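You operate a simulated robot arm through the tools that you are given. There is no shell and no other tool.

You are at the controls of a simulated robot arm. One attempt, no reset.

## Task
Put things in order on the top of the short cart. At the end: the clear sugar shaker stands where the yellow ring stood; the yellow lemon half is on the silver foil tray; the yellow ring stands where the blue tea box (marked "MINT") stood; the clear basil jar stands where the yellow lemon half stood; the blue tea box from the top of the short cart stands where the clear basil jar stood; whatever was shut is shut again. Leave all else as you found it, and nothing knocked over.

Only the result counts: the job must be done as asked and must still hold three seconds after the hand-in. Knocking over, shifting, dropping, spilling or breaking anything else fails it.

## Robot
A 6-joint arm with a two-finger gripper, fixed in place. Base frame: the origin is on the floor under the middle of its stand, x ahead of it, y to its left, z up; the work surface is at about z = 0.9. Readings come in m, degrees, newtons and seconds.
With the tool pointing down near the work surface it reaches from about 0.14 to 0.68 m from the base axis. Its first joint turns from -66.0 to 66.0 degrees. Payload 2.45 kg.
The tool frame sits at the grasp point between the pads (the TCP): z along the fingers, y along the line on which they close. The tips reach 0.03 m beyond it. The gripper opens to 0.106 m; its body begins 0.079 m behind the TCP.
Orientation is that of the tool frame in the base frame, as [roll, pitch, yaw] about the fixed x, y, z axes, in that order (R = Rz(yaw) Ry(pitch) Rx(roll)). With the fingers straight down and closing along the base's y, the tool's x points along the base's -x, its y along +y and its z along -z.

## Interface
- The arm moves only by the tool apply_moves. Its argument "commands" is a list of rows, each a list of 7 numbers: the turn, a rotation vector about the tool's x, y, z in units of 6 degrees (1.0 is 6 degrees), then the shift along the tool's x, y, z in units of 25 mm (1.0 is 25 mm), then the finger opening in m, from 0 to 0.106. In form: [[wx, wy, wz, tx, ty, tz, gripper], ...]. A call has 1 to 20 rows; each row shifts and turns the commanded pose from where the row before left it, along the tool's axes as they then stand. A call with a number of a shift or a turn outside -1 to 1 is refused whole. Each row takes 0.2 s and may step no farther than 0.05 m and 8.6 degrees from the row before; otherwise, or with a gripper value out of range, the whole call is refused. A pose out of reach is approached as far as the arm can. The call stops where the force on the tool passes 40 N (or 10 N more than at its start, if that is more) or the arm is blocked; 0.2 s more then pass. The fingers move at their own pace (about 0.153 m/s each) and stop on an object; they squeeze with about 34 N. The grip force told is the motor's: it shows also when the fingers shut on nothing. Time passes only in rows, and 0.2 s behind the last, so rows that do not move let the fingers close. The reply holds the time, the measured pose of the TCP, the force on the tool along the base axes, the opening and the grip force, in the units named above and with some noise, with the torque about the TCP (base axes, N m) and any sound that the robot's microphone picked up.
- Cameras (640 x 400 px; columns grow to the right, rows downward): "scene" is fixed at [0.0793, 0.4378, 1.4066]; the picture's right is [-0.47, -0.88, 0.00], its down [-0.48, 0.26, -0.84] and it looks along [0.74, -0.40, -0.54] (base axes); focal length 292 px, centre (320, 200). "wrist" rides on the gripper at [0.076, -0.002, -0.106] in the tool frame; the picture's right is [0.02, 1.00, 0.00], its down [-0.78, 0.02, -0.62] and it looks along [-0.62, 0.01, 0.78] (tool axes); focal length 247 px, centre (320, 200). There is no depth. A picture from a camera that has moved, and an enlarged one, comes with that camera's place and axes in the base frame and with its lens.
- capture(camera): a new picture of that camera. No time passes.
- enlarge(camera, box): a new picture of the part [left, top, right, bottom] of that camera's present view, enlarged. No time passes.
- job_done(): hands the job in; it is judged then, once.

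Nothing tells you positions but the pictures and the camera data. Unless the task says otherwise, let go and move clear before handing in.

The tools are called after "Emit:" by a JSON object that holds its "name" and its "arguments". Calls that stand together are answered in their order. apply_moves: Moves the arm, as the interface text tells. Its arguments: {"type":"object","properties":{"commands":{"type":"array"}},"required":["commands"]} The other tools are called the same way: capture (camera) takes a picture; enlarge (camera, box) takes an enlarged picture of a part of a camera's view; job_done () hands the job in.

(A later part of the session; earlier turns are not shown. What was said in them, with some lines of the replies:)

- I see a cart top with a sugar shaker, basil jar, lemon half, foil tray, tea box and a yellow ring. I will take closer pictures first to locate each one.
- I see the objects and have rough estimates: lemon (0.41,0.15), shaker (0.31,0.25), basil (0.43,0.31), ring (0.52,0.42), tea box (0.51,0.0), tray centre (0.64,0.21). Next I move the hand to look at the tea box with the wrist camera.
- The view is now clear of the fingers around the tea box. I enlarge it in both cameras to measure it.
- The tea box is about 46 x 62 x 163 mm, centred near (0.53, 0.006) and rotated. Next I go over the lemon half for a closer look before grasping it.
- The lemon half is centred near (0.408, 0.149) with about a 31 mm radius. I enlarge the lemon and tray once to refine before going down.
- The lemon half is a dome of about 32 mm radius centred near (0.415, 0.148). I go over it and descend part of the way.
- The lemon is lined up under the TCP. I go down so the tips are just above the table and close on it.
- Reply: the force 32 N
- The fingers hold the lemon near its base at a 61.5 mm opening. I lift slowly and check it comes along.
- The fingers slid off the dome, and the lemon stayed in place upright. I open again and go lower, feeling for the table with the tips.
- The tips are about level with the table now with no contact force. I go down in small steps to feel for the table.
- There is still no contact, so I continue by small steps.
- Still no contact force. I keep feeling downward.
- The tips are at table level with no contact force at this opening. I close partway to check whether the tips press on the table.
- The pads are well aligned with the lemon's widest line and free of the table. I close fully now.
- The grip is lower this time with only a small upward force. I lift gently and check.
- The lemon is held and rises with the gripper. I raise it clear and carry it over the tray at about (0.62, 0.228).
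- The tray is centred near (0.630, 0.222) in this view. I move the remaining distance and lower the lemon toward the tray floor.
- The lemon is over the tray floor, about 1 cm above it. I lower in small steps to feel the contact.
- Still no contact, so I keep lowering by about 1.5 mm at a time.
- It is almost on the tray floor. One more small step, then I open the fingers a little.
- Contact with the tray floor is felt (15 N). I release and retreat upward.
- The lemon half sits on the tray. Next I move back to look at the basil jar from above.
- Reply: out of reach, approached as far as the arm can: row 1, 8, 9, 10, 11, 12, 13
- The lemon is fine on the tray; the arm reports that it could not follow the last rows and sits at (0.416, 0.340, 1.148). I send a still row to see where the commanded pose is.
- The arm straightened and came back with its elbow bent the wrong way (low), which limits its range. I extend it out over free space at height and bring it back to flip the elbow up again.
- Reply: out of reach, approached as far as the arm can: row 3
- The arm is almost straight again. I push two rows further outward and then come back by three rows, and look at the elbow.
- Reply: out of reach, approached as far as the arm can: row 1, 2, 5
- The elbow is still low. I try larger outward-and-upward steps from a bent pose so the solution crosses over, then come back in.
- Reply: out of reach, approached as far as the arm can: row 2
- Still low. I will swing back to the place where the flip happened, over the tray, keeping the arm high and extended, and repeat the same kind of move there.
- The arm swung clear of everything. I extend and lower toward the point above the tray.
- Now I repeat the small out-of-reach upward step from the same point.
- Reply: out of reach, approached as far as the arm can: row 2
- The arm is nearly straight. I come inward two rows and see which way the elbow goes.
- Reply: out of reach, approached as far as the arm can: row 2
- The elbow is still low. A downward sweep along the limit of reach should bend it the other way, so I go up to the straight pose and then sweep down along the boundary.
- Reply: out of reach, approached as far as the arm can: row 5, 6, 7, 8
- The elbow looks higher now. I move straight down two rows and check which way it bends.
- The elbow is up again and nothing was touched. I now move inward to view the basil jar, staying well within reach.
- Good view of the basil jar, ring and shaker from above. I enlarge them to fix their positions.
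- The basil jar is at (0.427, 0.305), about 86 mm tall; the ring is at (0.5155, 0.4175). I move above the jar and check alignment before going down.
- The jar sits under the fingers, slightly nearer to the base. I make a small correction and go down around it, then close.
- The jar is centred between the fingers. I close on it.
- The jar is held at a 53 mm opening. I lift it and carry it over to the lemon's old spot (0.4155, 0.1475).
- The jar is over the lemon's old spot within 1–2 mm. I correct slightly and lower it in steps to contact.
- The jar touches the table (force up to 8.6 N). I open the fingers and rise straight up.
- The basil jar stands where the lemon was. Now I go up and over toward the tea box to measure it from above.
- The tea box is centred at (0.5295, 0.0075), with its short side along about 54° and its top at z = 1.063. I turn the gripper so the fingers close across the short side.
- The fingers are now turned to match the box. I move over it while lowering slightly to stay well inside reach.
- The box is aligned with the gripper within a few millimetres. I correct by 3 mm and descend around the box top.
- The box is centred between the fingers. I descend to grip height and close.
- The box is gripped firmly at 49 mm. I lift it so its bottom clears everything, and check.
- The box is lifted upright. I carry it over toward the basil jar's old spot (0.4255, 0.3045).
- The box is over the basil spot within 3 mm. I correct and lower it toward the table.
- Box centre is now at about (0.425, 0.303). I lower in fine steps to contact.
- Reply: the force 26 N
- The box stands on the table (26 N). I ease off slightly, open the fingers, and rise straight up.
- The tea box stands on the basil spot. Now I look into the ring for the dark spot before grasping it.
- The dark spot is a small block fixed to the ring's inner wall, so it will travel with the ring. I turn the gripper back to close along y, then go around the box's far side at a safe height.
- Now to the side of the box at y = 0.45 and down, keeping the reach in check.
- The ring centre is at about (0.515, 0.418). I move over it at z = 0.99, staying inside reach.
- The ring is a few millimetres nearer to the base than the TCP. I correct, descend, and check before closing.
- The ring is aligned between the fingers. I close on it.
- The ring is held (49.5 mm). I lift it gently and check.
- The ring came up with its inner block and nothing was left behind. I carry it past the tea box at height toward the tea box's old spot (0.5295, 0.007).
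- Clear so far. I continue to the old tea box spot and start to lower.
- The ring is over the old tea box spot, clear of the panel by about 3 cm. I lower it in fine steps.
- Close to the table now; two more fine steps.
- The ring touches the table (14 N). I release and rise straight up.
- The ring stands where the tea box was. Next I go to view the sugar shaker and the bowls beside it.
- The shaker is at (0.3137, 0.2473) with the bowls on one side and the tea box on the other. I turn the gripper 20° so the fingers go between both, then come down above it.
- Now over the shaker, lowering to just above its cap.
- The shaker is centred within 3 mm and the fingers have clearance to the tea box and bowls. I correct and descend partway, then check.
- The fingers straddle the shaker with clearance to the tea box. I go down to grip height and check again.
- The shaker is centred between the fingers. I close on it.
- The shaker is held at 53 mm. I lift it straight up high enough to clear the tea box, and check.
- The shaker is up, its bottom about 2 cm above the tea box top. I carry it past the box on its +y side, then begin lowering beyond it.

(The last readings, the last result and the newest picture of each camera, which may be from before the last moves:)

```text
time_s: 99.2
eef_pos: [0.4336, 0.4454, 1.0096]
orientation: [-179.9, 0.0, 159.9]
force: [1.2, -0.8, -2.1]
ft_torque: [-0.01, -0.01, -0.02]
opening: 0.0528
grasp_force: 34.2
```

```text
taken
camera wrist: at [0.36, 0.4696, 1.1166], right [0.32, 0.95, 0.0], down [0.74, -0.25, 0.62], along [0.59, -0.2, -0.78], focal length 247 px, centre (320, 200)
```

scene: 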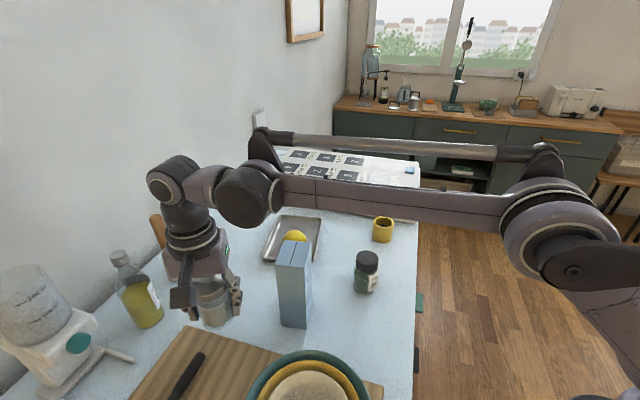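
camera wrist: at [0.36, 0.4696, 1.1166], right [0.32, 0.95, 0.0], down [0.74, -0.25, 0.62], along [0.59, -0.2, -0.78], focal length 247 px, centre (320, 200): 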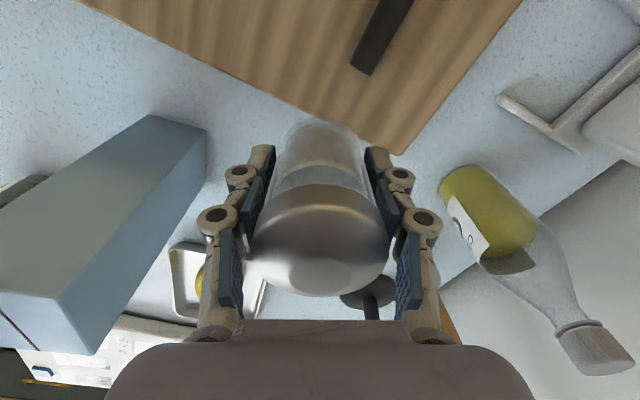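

The shaker is over the board corner, clear of the box. I move outward to the ring's old spot (0.5135, 0.418), lowering slightly.

Emit:
{"name": "apply_moves", "arguments": {"commands": [[0, 0, 0, -0.7, 0.02, 0.4, 0.035], [0, 0, 0, -0.9, 0.02, 0.4, 0.035], [0, 0, 0, -0.9, 0.02, 0.2, 0.035], [0, 0, 0, -0.9, 0.02, 0.1, 0.035], [0, 0, 0, 0, 0, 0, 0.035]]}}

Emit:
{"name": "capture", "arguments": {"camera": "scene"}}

Emit:
{"name": "capture", "arguments": {"camera": "wrist"}}

```text
time_s: 100.4
eef_pos: [0.5116, 0.4176, 0.9815]
orientation: [179.9, 0.0, 160.0]
force: [-0.3, 0.9, -2.0]
ft_torque: [0.0, 0.03, 0.02]
opening: 0.0528
grasp_force: 34.4
```

```text
taken
```

scene: 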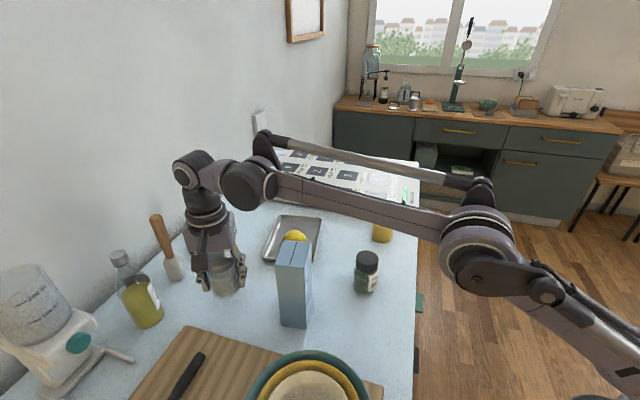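

```text
taken
camera wrist: at [0.4394, 0.4424, 1.0886], right [0.32, 0.95, 0.0], down [0.74, -0.25, 0.62], along [0.59, -0.2, -0.78], focal length 247 px, centre (320, 200)
```

wrist: 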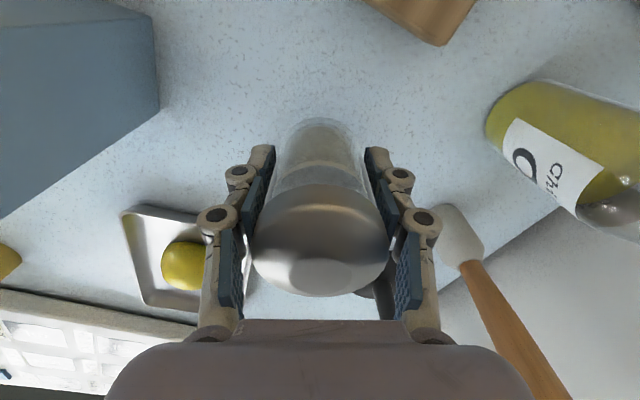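

Within 2 mm of the ring's old spot. I correct slightly and lower.

Emit:
{"name": "apply_moves", "arguments": {"commands": [[0, 0, 0, -0.075, 0, 0.5, 0.035], [0, 0, 0, 0, 0, 0.5, 0.035], [0, 0, 0, 0, 0, 0.3, 0.035], [0, 0, 0, 0, 0, 0, 0.035]]}}

Emit:
{"name": "apply_moves", "arguments": {"commands": [[0, 0, 0, 0, 0, 0.07, 0.035], [0, 0, 0, 0, 0, 0, 0.035]]}}

Emit:
{"name": "apply_moves", "arguments": {"commands": [[0, 0, 0, 0, 0, 0.05, 0.035], [0, 0, 0, 0, 0, 0, 0.035]]}}

Emit:
{"name": "enlarge", "arguments": {"camera": "scene", "box": [150, 200, 320, 340]}}

```text
time_s: 101.4
eef_pos: [0.5139, 0.4188, 0.95]
orientation: [180.0, -0.1, 160.0]
force: [0.3, 0.0, -1.4]
ft_torque: [0.0, 0.02, 0.03]
opening: 0.0527
grasp_force: 34.0
```

```text
time_s: 102.0
eef_pos: [0.5142, 0.4188, 0.948]
orientation: [-180.0, 0.0, 160.0]
force: [0.3, -0.5, -1.1]
ft_torque: [0.0, -0.03, 0.01]
opening: 0.0527
grasp_force: 33.7
```

```text
time_s: 102.6
eef_pos: [0.5137, 0.4185, 0.9472]
orientation: [-179.9, 0.0, 160.0]
force: [0.7, 0.5, -1.3]
ft_torque: [0.0, 0.01, 0.0]
opening: 0.0531
grasp_force: 34.1
```

```text
2.86 times, centred on (235, 270) of scene
camera zoom: at [0.0793, 0.4378, 1.4065], right [-0.47, -0.88, 0.0], down [-0.48, 0.26, -0.84], along [0.74, -0.4, -0.54], focal length 834 px, centre (563, 0)
```

zoom: 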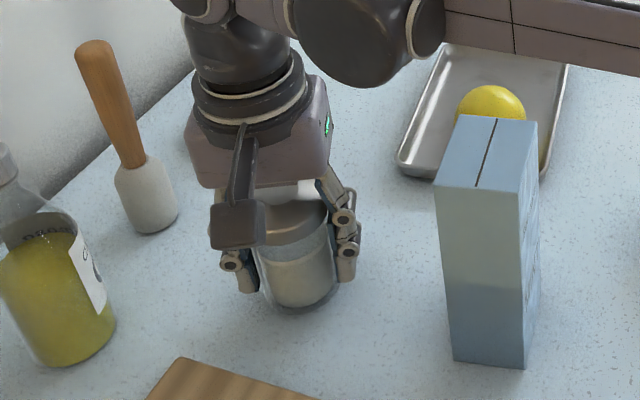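

Just above the table; two or three more fine steps to contact.

Emit:
{"name": "apply_moves", "arguments": {"commands": [[0, 0, 0, 0, 0, 0.05, 0.035], [0, 0, 0, 0, 0, 0, 0.035]]}}

Emit:
{"name": "apply_moves", "arguments": {"commands": [[0, 0, 0, 0, 0, 0.04, 0.035], [0, 0, 0, 0, 0, 0, 0.035]]}}

```text
time_s: 103.2
eef_pos: [0.5151, 0.4184, 0.9462]
orientation: [-179.9, 0.1, 160.0]
force: [-0.2, -0.3, -2.1]
ft_torque: [0.0, -0.01, 0.01]
opening: 0.0528
grasp_force: 34.5
```

```text
time_s: 103.8
eef_pos: [0.5144, 0.4187, 0.9464]
orientation: [-179.9, 0.0, 160.0]
force: [-0.2, 0.0, -1.9]
ft_torque: [-0.02, 0.01, 0.0]
opening: 0.0527
grasp_force: 34.3
```

Emit:
{"name": "apply_moves", "arguments": {"commands": [[0, 0, 0, 0, 0, 0.04, 0.035], [0, 0, 0, 0, 0, 0, 0.035]]}}

Emit:
{"name": "apply_moves", "arguments": {"commands": [[0, 0, 0, 0, 0, 0.03, 0.035], [0, 0, 0, 0, 0, 0, 0.035]]}}

```text
time_s: 104.4
eef_pos: [0.5137, 0.4182, 0.945]
orientation: [180.0, 0.0, 159.9]
force: [-0.4, -0.2, -2.2]
ft_torque: [-0.01, 0.02, 0.0]
opening: 0.0526
grasp_force: 33.5
```

```text
time_s: 105.0
eef_pos: [0.5147, 0.4188, 0.944]
orientation: [-179.9, 0.0, 160.0]
force: [-0.2, 0.1, -1.6]
ft_torque: [-0.05, 0.01, -0.04]
opening: 0.0528
grasp_force: 33.9
```

Emit:
{"name": "apply_moves", "arguments": {"commands": [[0, 0, 0, 0, 0, 0.03, 0.035], [0, 0, 0, 0, 0, 0, 0.035]]}}

Emit:
{"name": "apply_moves", "arguments": {"commands": [[0, 0, 0, 0, 0, 0.03, 0.035], [0, 0, 0, 0, 0, 0, 0.035]]}}

Emit:
{"name": "enlarge", "arguments": {"camera": "scene", "box": [190, 240, 270, 320]}}

```text
time_s: 105.6
eef_pos: [0.5141, 0.4173, 0.9426]
orientation: [179.8, 0.0, 159.9]
force: [3.0, 3.2, 20.7]
ft_torque: [0.02, -0.09, 0.06]
opening: 0.0525
grasp_force: 34.2
```

```text
time_s: 106.2
eef_pos: [0.5141, 0.4192, 0.9426]
orientation: [-180.0, 0.0, 160.0]
force: [1.9, 2.8, 23.1]
ft_torque: [0.09, -0.17, 0.17]
opening: 0.0527
grasp_force: 34.2
```

```text
5.00 times, centred on (230, 280) of scene
camera zoom: at [0.0789, 0.4376, 1.4067], right [-0.47, -0.88, 0.0], down [-0.48, 0.26, -0.84], along [0.74, -0.4, -0.54], focal length 1460 px, centre (770, -200)
```

zoom: 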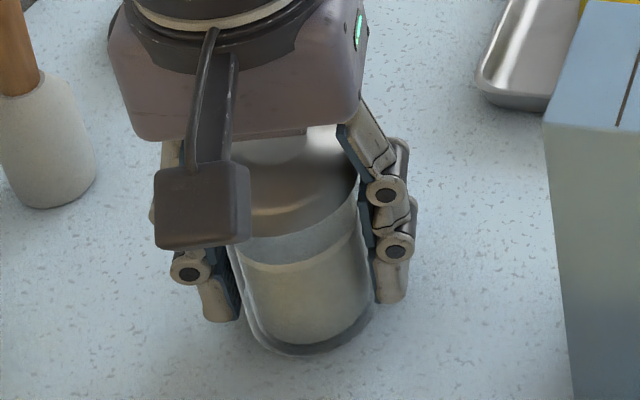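

The shaker stands on the table. I ease off, open the fingers, rise a little, and then back out sideways along the open side to stay within reach.

Emit:
{"name": "apply_moves", "arguments": {"commands": [[0, 0, 0, 0, 0, -0.06, 0.04], [0, 0, 0, 0, 0, 0, 0.058], [0, 0, 0, 0, 0, 0, 0.07], [0, 0, 0, 0, 0, 0, 0.085], [0, 0, 0, 0, 0, 0, 0.085]]}}

Emit:
{"name": "capture", "arguments": {"camera": "wrist"}}

Emit:
{"name": "enlarge", "arguments": {"camera": "scene", "box": [150, 200, 320, 340]}}

```text
time_s: 107.4
eef_pos: [0.5137, 0.419, 0.9429]
orientation: [-180.0, -0.2, 160.0]
force: [0.2, -0.1, 0.1]
ft_torque: [0.0, -0.01, -0.01]
opening: 0.085
grasp_force: 0.1
```

```text
taken
camera wrist: at [0.4419, 0.4428, 1.0497], right [0.32, 0.95, 0.0], down [0.74, -0.25, 0.62], along [0.59, -0.2, -0.78], focal length 247 px, centre (320, 200)
```

wrist: 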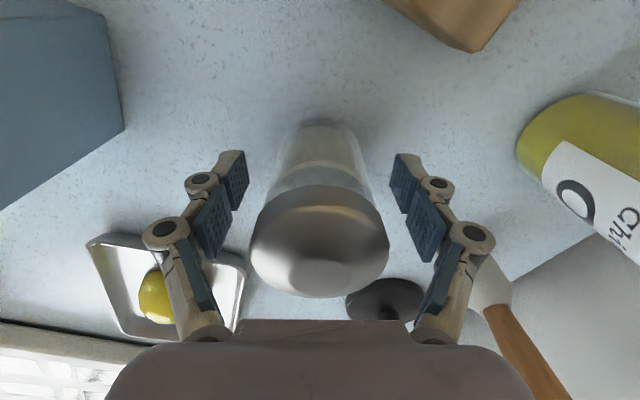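

```text
2.86 times, centred on (235, 270) of scene
camera zoom: at [0.0793, 0.4378, 1.4066], right [-0.47, -0.88, 0.0], down [-0.48, 0.26, -0.84], along [0.74, -0.4, -0.54], focal length 834 px, centre (563, 0)
```

zoom: 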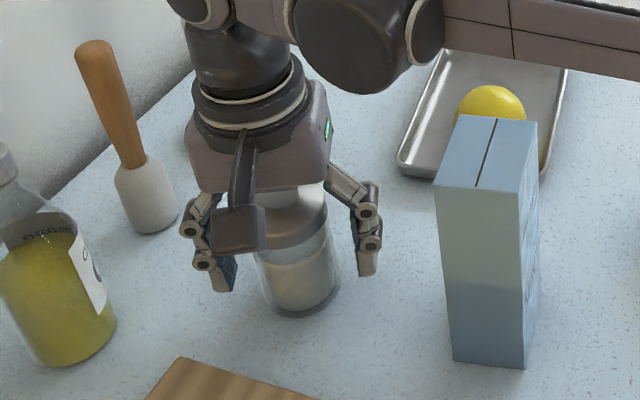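

The shaker stands free between the open fingers. I rise to z ≈ 0.985 and back out along the open side.

Emit:
{"name": "apply_moves", "arguments": {"commands": [[0, 0, 0, 0, 0, -0.5, 0.085], [0, 0, 0, 0, 0, -0.6, 0.085], [0, 0, 0, 0, 0, -0.5, 0.085], [0, 0, 0, 0.7, 0, 0, 0.085], [0, 0, 0, 0.9, 0, 0, 0.085], [0, 0, 0, 0.9, 0, -0.3, 0.085], [0, 0, 0, 0.9, 0, -0.5, 0.085], [0, 0, 0, 0, 0, 0, 0.085]]}}

Emit:
{"name": "capture", "arguments": {"camera": "wrist"}}

Emit:
{"name": "capture", "arguments": {"camera": "scene"}}

```text
time_s: 109.2
eef_pos: [0.4338, 0.4476, 1.0049]
orientation: [-179.9, 0.0, 160.1]
force: [0.3, -0.2, -0.4]
ft_torque: [0.02, 0.0, 0.02]
opening: 0.085
grasp_force: 0.1
```

```text
taken
camera wrist: at [0.3622, 0.4705, 1.11], right [0.32, 0.95, 0.0], down [0.74, -0.25, 0.62], along [0.59, -0.2, -0.78], focal length 247 px, centre (320, 200)
```

wrist: 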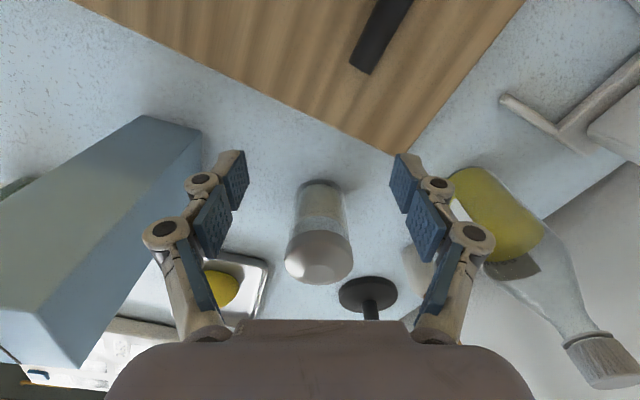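

```text
taken
```

scene: 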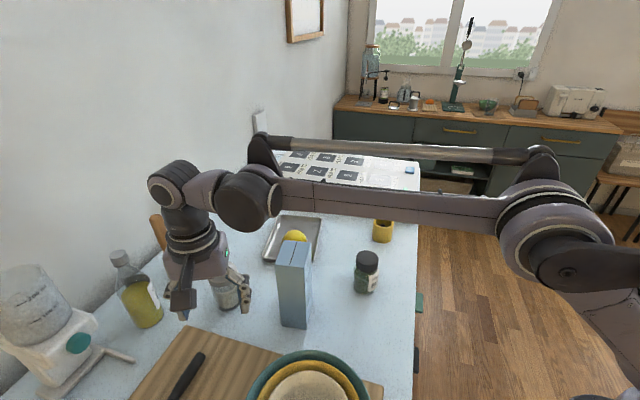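

The shaker stands at the ring's old place. I retreat upward and inward, back over clear space.

Emit:
{"name": "apply_moves", "arguments": {"commands": [[0, 0, 0, 0.15, -0.27, -0.9, 0.085], [0, 0, 0, 0.15, -0.27, -0.9, 0.085], [0, 0, 0, 0.15, -0.27, -0.9, 0.085], [0, 0, 0, 0.24, -0.5, -0.7, 0.085], [0, 0, 0, 0.24, -0.81, -0.7, 0.085], [0, 0, 0, 0.24, -0.81, -0.7, 0.085], [0, 0, 0, 0.24, -0.81, -0.5, 0.085], [0, 0, 0, 0.24, -0.81, -0.5, 0.085], [0, 0, 0, 0.24, -0.81, -0.5, 0.085], [0, 0, 0, 0.24, -0.81, -0.5, 0.085]]}}

Emit:
{"name": "capture", "arguments": {"camera": "wrist"}}

Emit:
{"name": "capture", "arguments": {"camera": "scene"}}

```text
time_s: 111.4
eef_pos: [0.3311, 0.3199, 1.1736]
orientation: [180.0, 0.0, 160.0]
force: [-0.1, -0.5, -0.2]
ft_torque: [0.01, 0.03, -0.03]
opening: 0.0851
grasp_force: 0.0
```

```text
taken
camera wrist: at [0.2584, 0.3442, 1.2796], right [0.32, 0.95, 0.0], down [0.74, -0.25, 0.62], along [0.59, -0.2, -0.78], focal length 247 px, centre (320, 200)
```

wrist: 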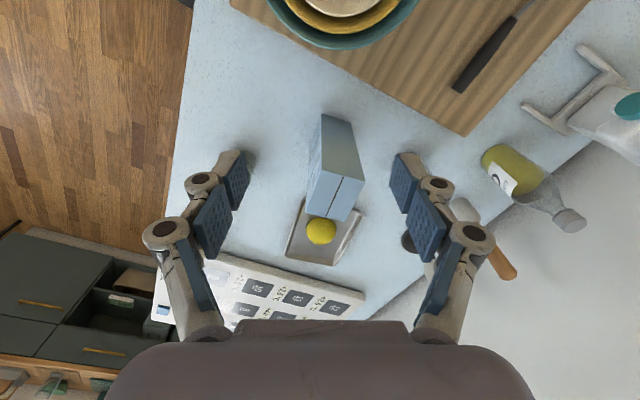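

```text
taken
```

scene: 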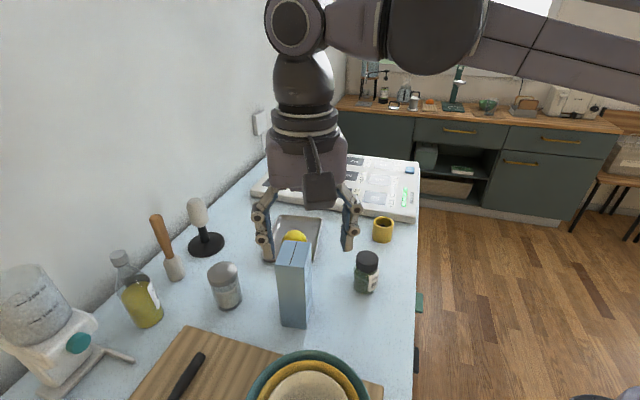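

All five objects are in their new places. I move the arm back near its starting pose, then verify positions.

Emit:
{"name": "apply_moves", "arguments": {"commands": [[0, 0, 0, -0.1, -0.87, -0.27, 0.106], [0, 0, 0, -0.1, -0.87, -0.27, 0.106], [0, 0, 0, -0.1, -0.87, -0.27, 0.106], [0, 0, 0, -0.1, -0.87, -0.27, 0.106], [0, 0, 0, -0.1, -0.87, -0.27, 0.106], [0, 0, 0, -0.1, -0.87, -0.27, 0.106], [0, 0, 0, -0.1, -0.87, -0.27, 0.106], [0, 0, 0, -0.1, -0.87, -0.27, 0.106], [0, 0, -0.833, 0, 0, 0, 0.106], [0, 0, -0.833, 0, 0, 0, 0.106], [0, 0, -0.833, 0, 0, 0, 0.106], [0, 0, -0.833, 0, 0, 0, 0.106], [0, 0, 0, 0, 0, 0, 0.106]]}}

Emit:
{"name": "capture", "arguments": {"camera": "scene"}}

Emit:
{"name": "capture", "arguments": {"camera": "wrist"}}

Emit:
{"name": "enlarge", "arguments": {"camera": "scene", "box": [200, 210, 420, 340]}}

```text
time_s: 114.2
eef_pos: [0.29, 0.1501, 1.2283]
orientation: [180.0, 0.1, -180.0]
force: [0.1, 0.5, -0.4]
ft_torque: [-0.01, -0.01, 0.03]
opening: 0.1059
grasp_force: 0.0
```

```text
taken
```

scene: 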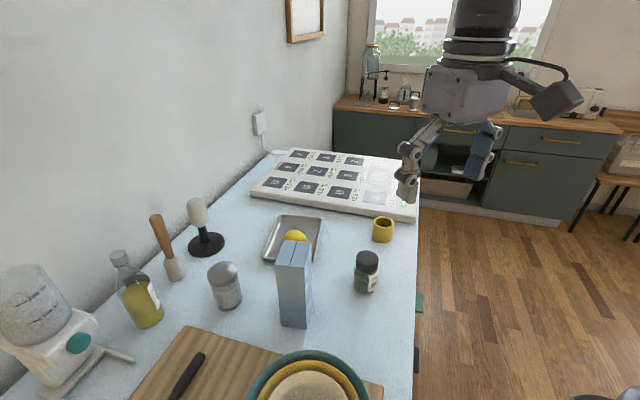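

```text
taken
camera wrist: at [0.2137, 0.148, 1.3348], right [-0.02, 1.0, 0.0], down [0.78, 0.02, 0.62], along [0.62, 0.01, -0.78], focal length 247 px, centre (320, 200)
```

wrist: 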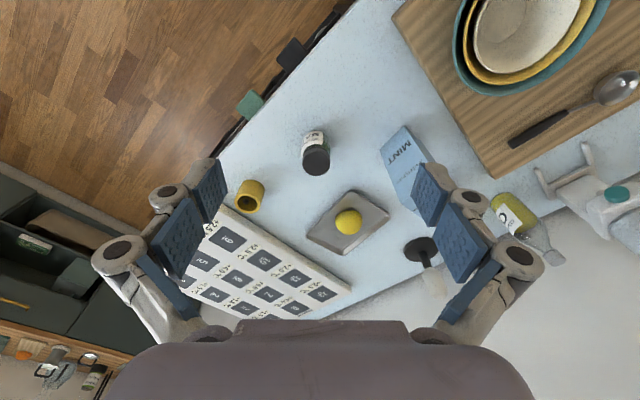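

```text
2.91 times, centred on (310, 275) of scene
camera zoom: at [0.0793, 0.4378, 1.4066], right [-0.47, -0.88, 0.0], down [-0.48, 0.26, -0.84], along [0.74, -0.4, -0.54], focal length 850 px, centre (349, -18)
```

zoom: 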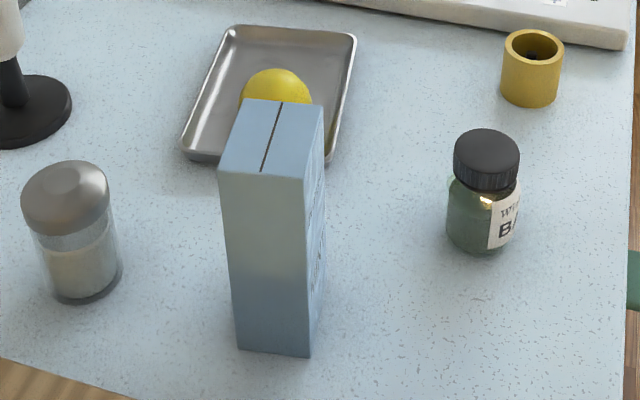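

The arm is back and everything stands. I check the placed objects' positions more closely against the originals.

Emit:
{"name": "enlarge", "arguments": {"camera": "scene", "box": [340, 240, 400, 300]}}

Emit:
{"name": "enlarge", "arguments": {"camera": "wrist", "box": [220, 110, 420, 260]}}

Emit:
{"name": "enlarge", "arguments": {"camera": "scene", "box": [200, 255, 260, 315]}}

Emit:
{"name": "enlarge", "arguments": {"camera": "scene", "box": [355, 205, 415, 255]}}

```text
6.67 times, centred on (370, 270) of scene
camera zoom: at [0.0793, 0.4378, 1.4066], right [-0.47, -0.88, 0.0], down [-0.48, 0.26, -0.84], along [0.74, -0.4, -0.54], focal length 1947 px, centre (-13, -267)
```

zoom: 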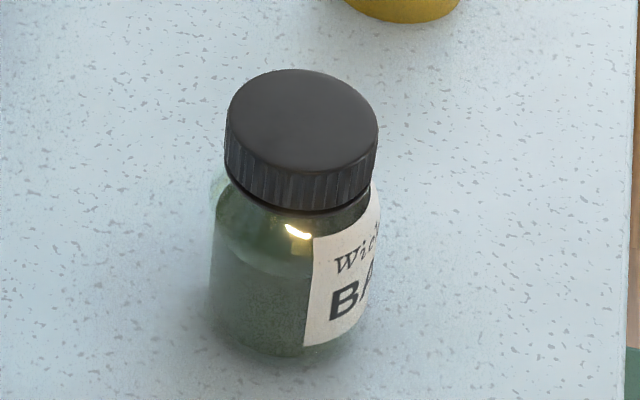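

```text
2.67 times, centred on (320, 185) of wrist
camera zoom: at [0.2137, 0.148, 1.3348], right [-0.02, 1.0, 0.0], down [0.78, 0.02, 0.62], along [0.62, 0.01, -0.78], focal length 659 px, centre (320, 240)
```

zoom: 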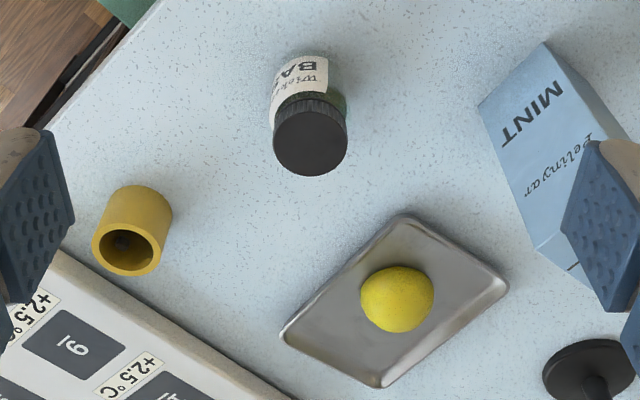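

```text
6.67 times, centred on (230, 285) of scene
camera zoom: at [0.0793, 0.4378, 1.4066], right [-0.47, -0.88, 0.0], down [-0.48, 0.26, -0.84], along [0.74, -0.4, -0.54], focal length 1947 px, centre (920, -367)
```

zoom: 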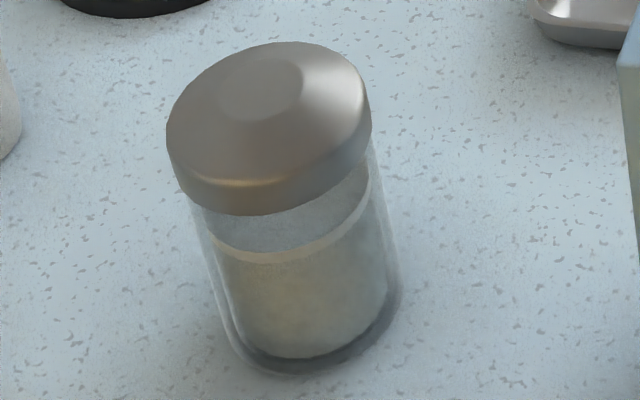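

```text
8.00 times, centred on (385, 230) of scene
camera zoom: at [0.0793, 0.4378, 1.4066], right [-0.47, -0.88, 0.0], down [-0.48, 0.26, -0.84], along [0.74, -0.4, -0.54], focal length 2336 px, centre (-200, -40)
```

zoom: 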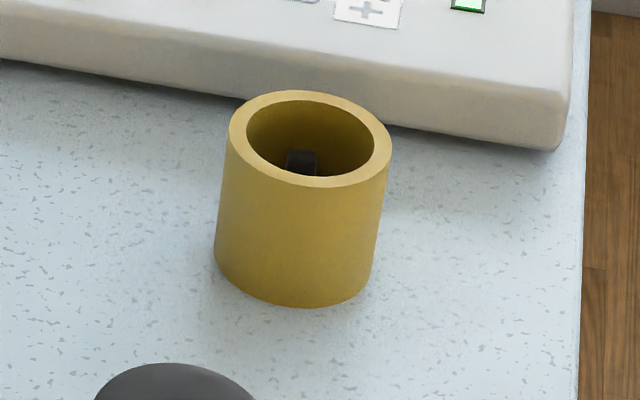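

All five objects stand within a few millimetres of their targets. The lemon half is on the tray, nothing else looks disturbed, and the arm is clear with the gripper open. I hand the job in.

Emit:
{"name": "job_done", "arguments": {}}

```text
The job is handed in.
```

The cart top is rearranged as you asked and the job is handed in. I have no verdict back yet.

By my final camera measurements, each placed object is within about 1 cm of its target:

| Object | Where it stands now |
|---|---|
| Lemon half | On the silver foil tray, flat side down |
| Basil jar | Where the lemon half was |
| Blue MINT tea box | Where the basil jar was, upright and at its original angle |
| Yellow ring | Where the tea box was, with the small dark block inside it still in place |
| Sugar shaker | Where the yellow ring was, cap on |

- **Lemon:** the fingers slid off it on the first try. It stayed upright and the second grip held.
- **Arm:** just after the lemon was placed, the elbow flipped to its low position, and I had to work it back up over the tray. Nothing was touched while I did that.

I opened nothing, so there was nothing to shut again. In the final pictures nothing is knocked over and nothing else appears to have moved. The arm is back near its starting pose with the gripper open.
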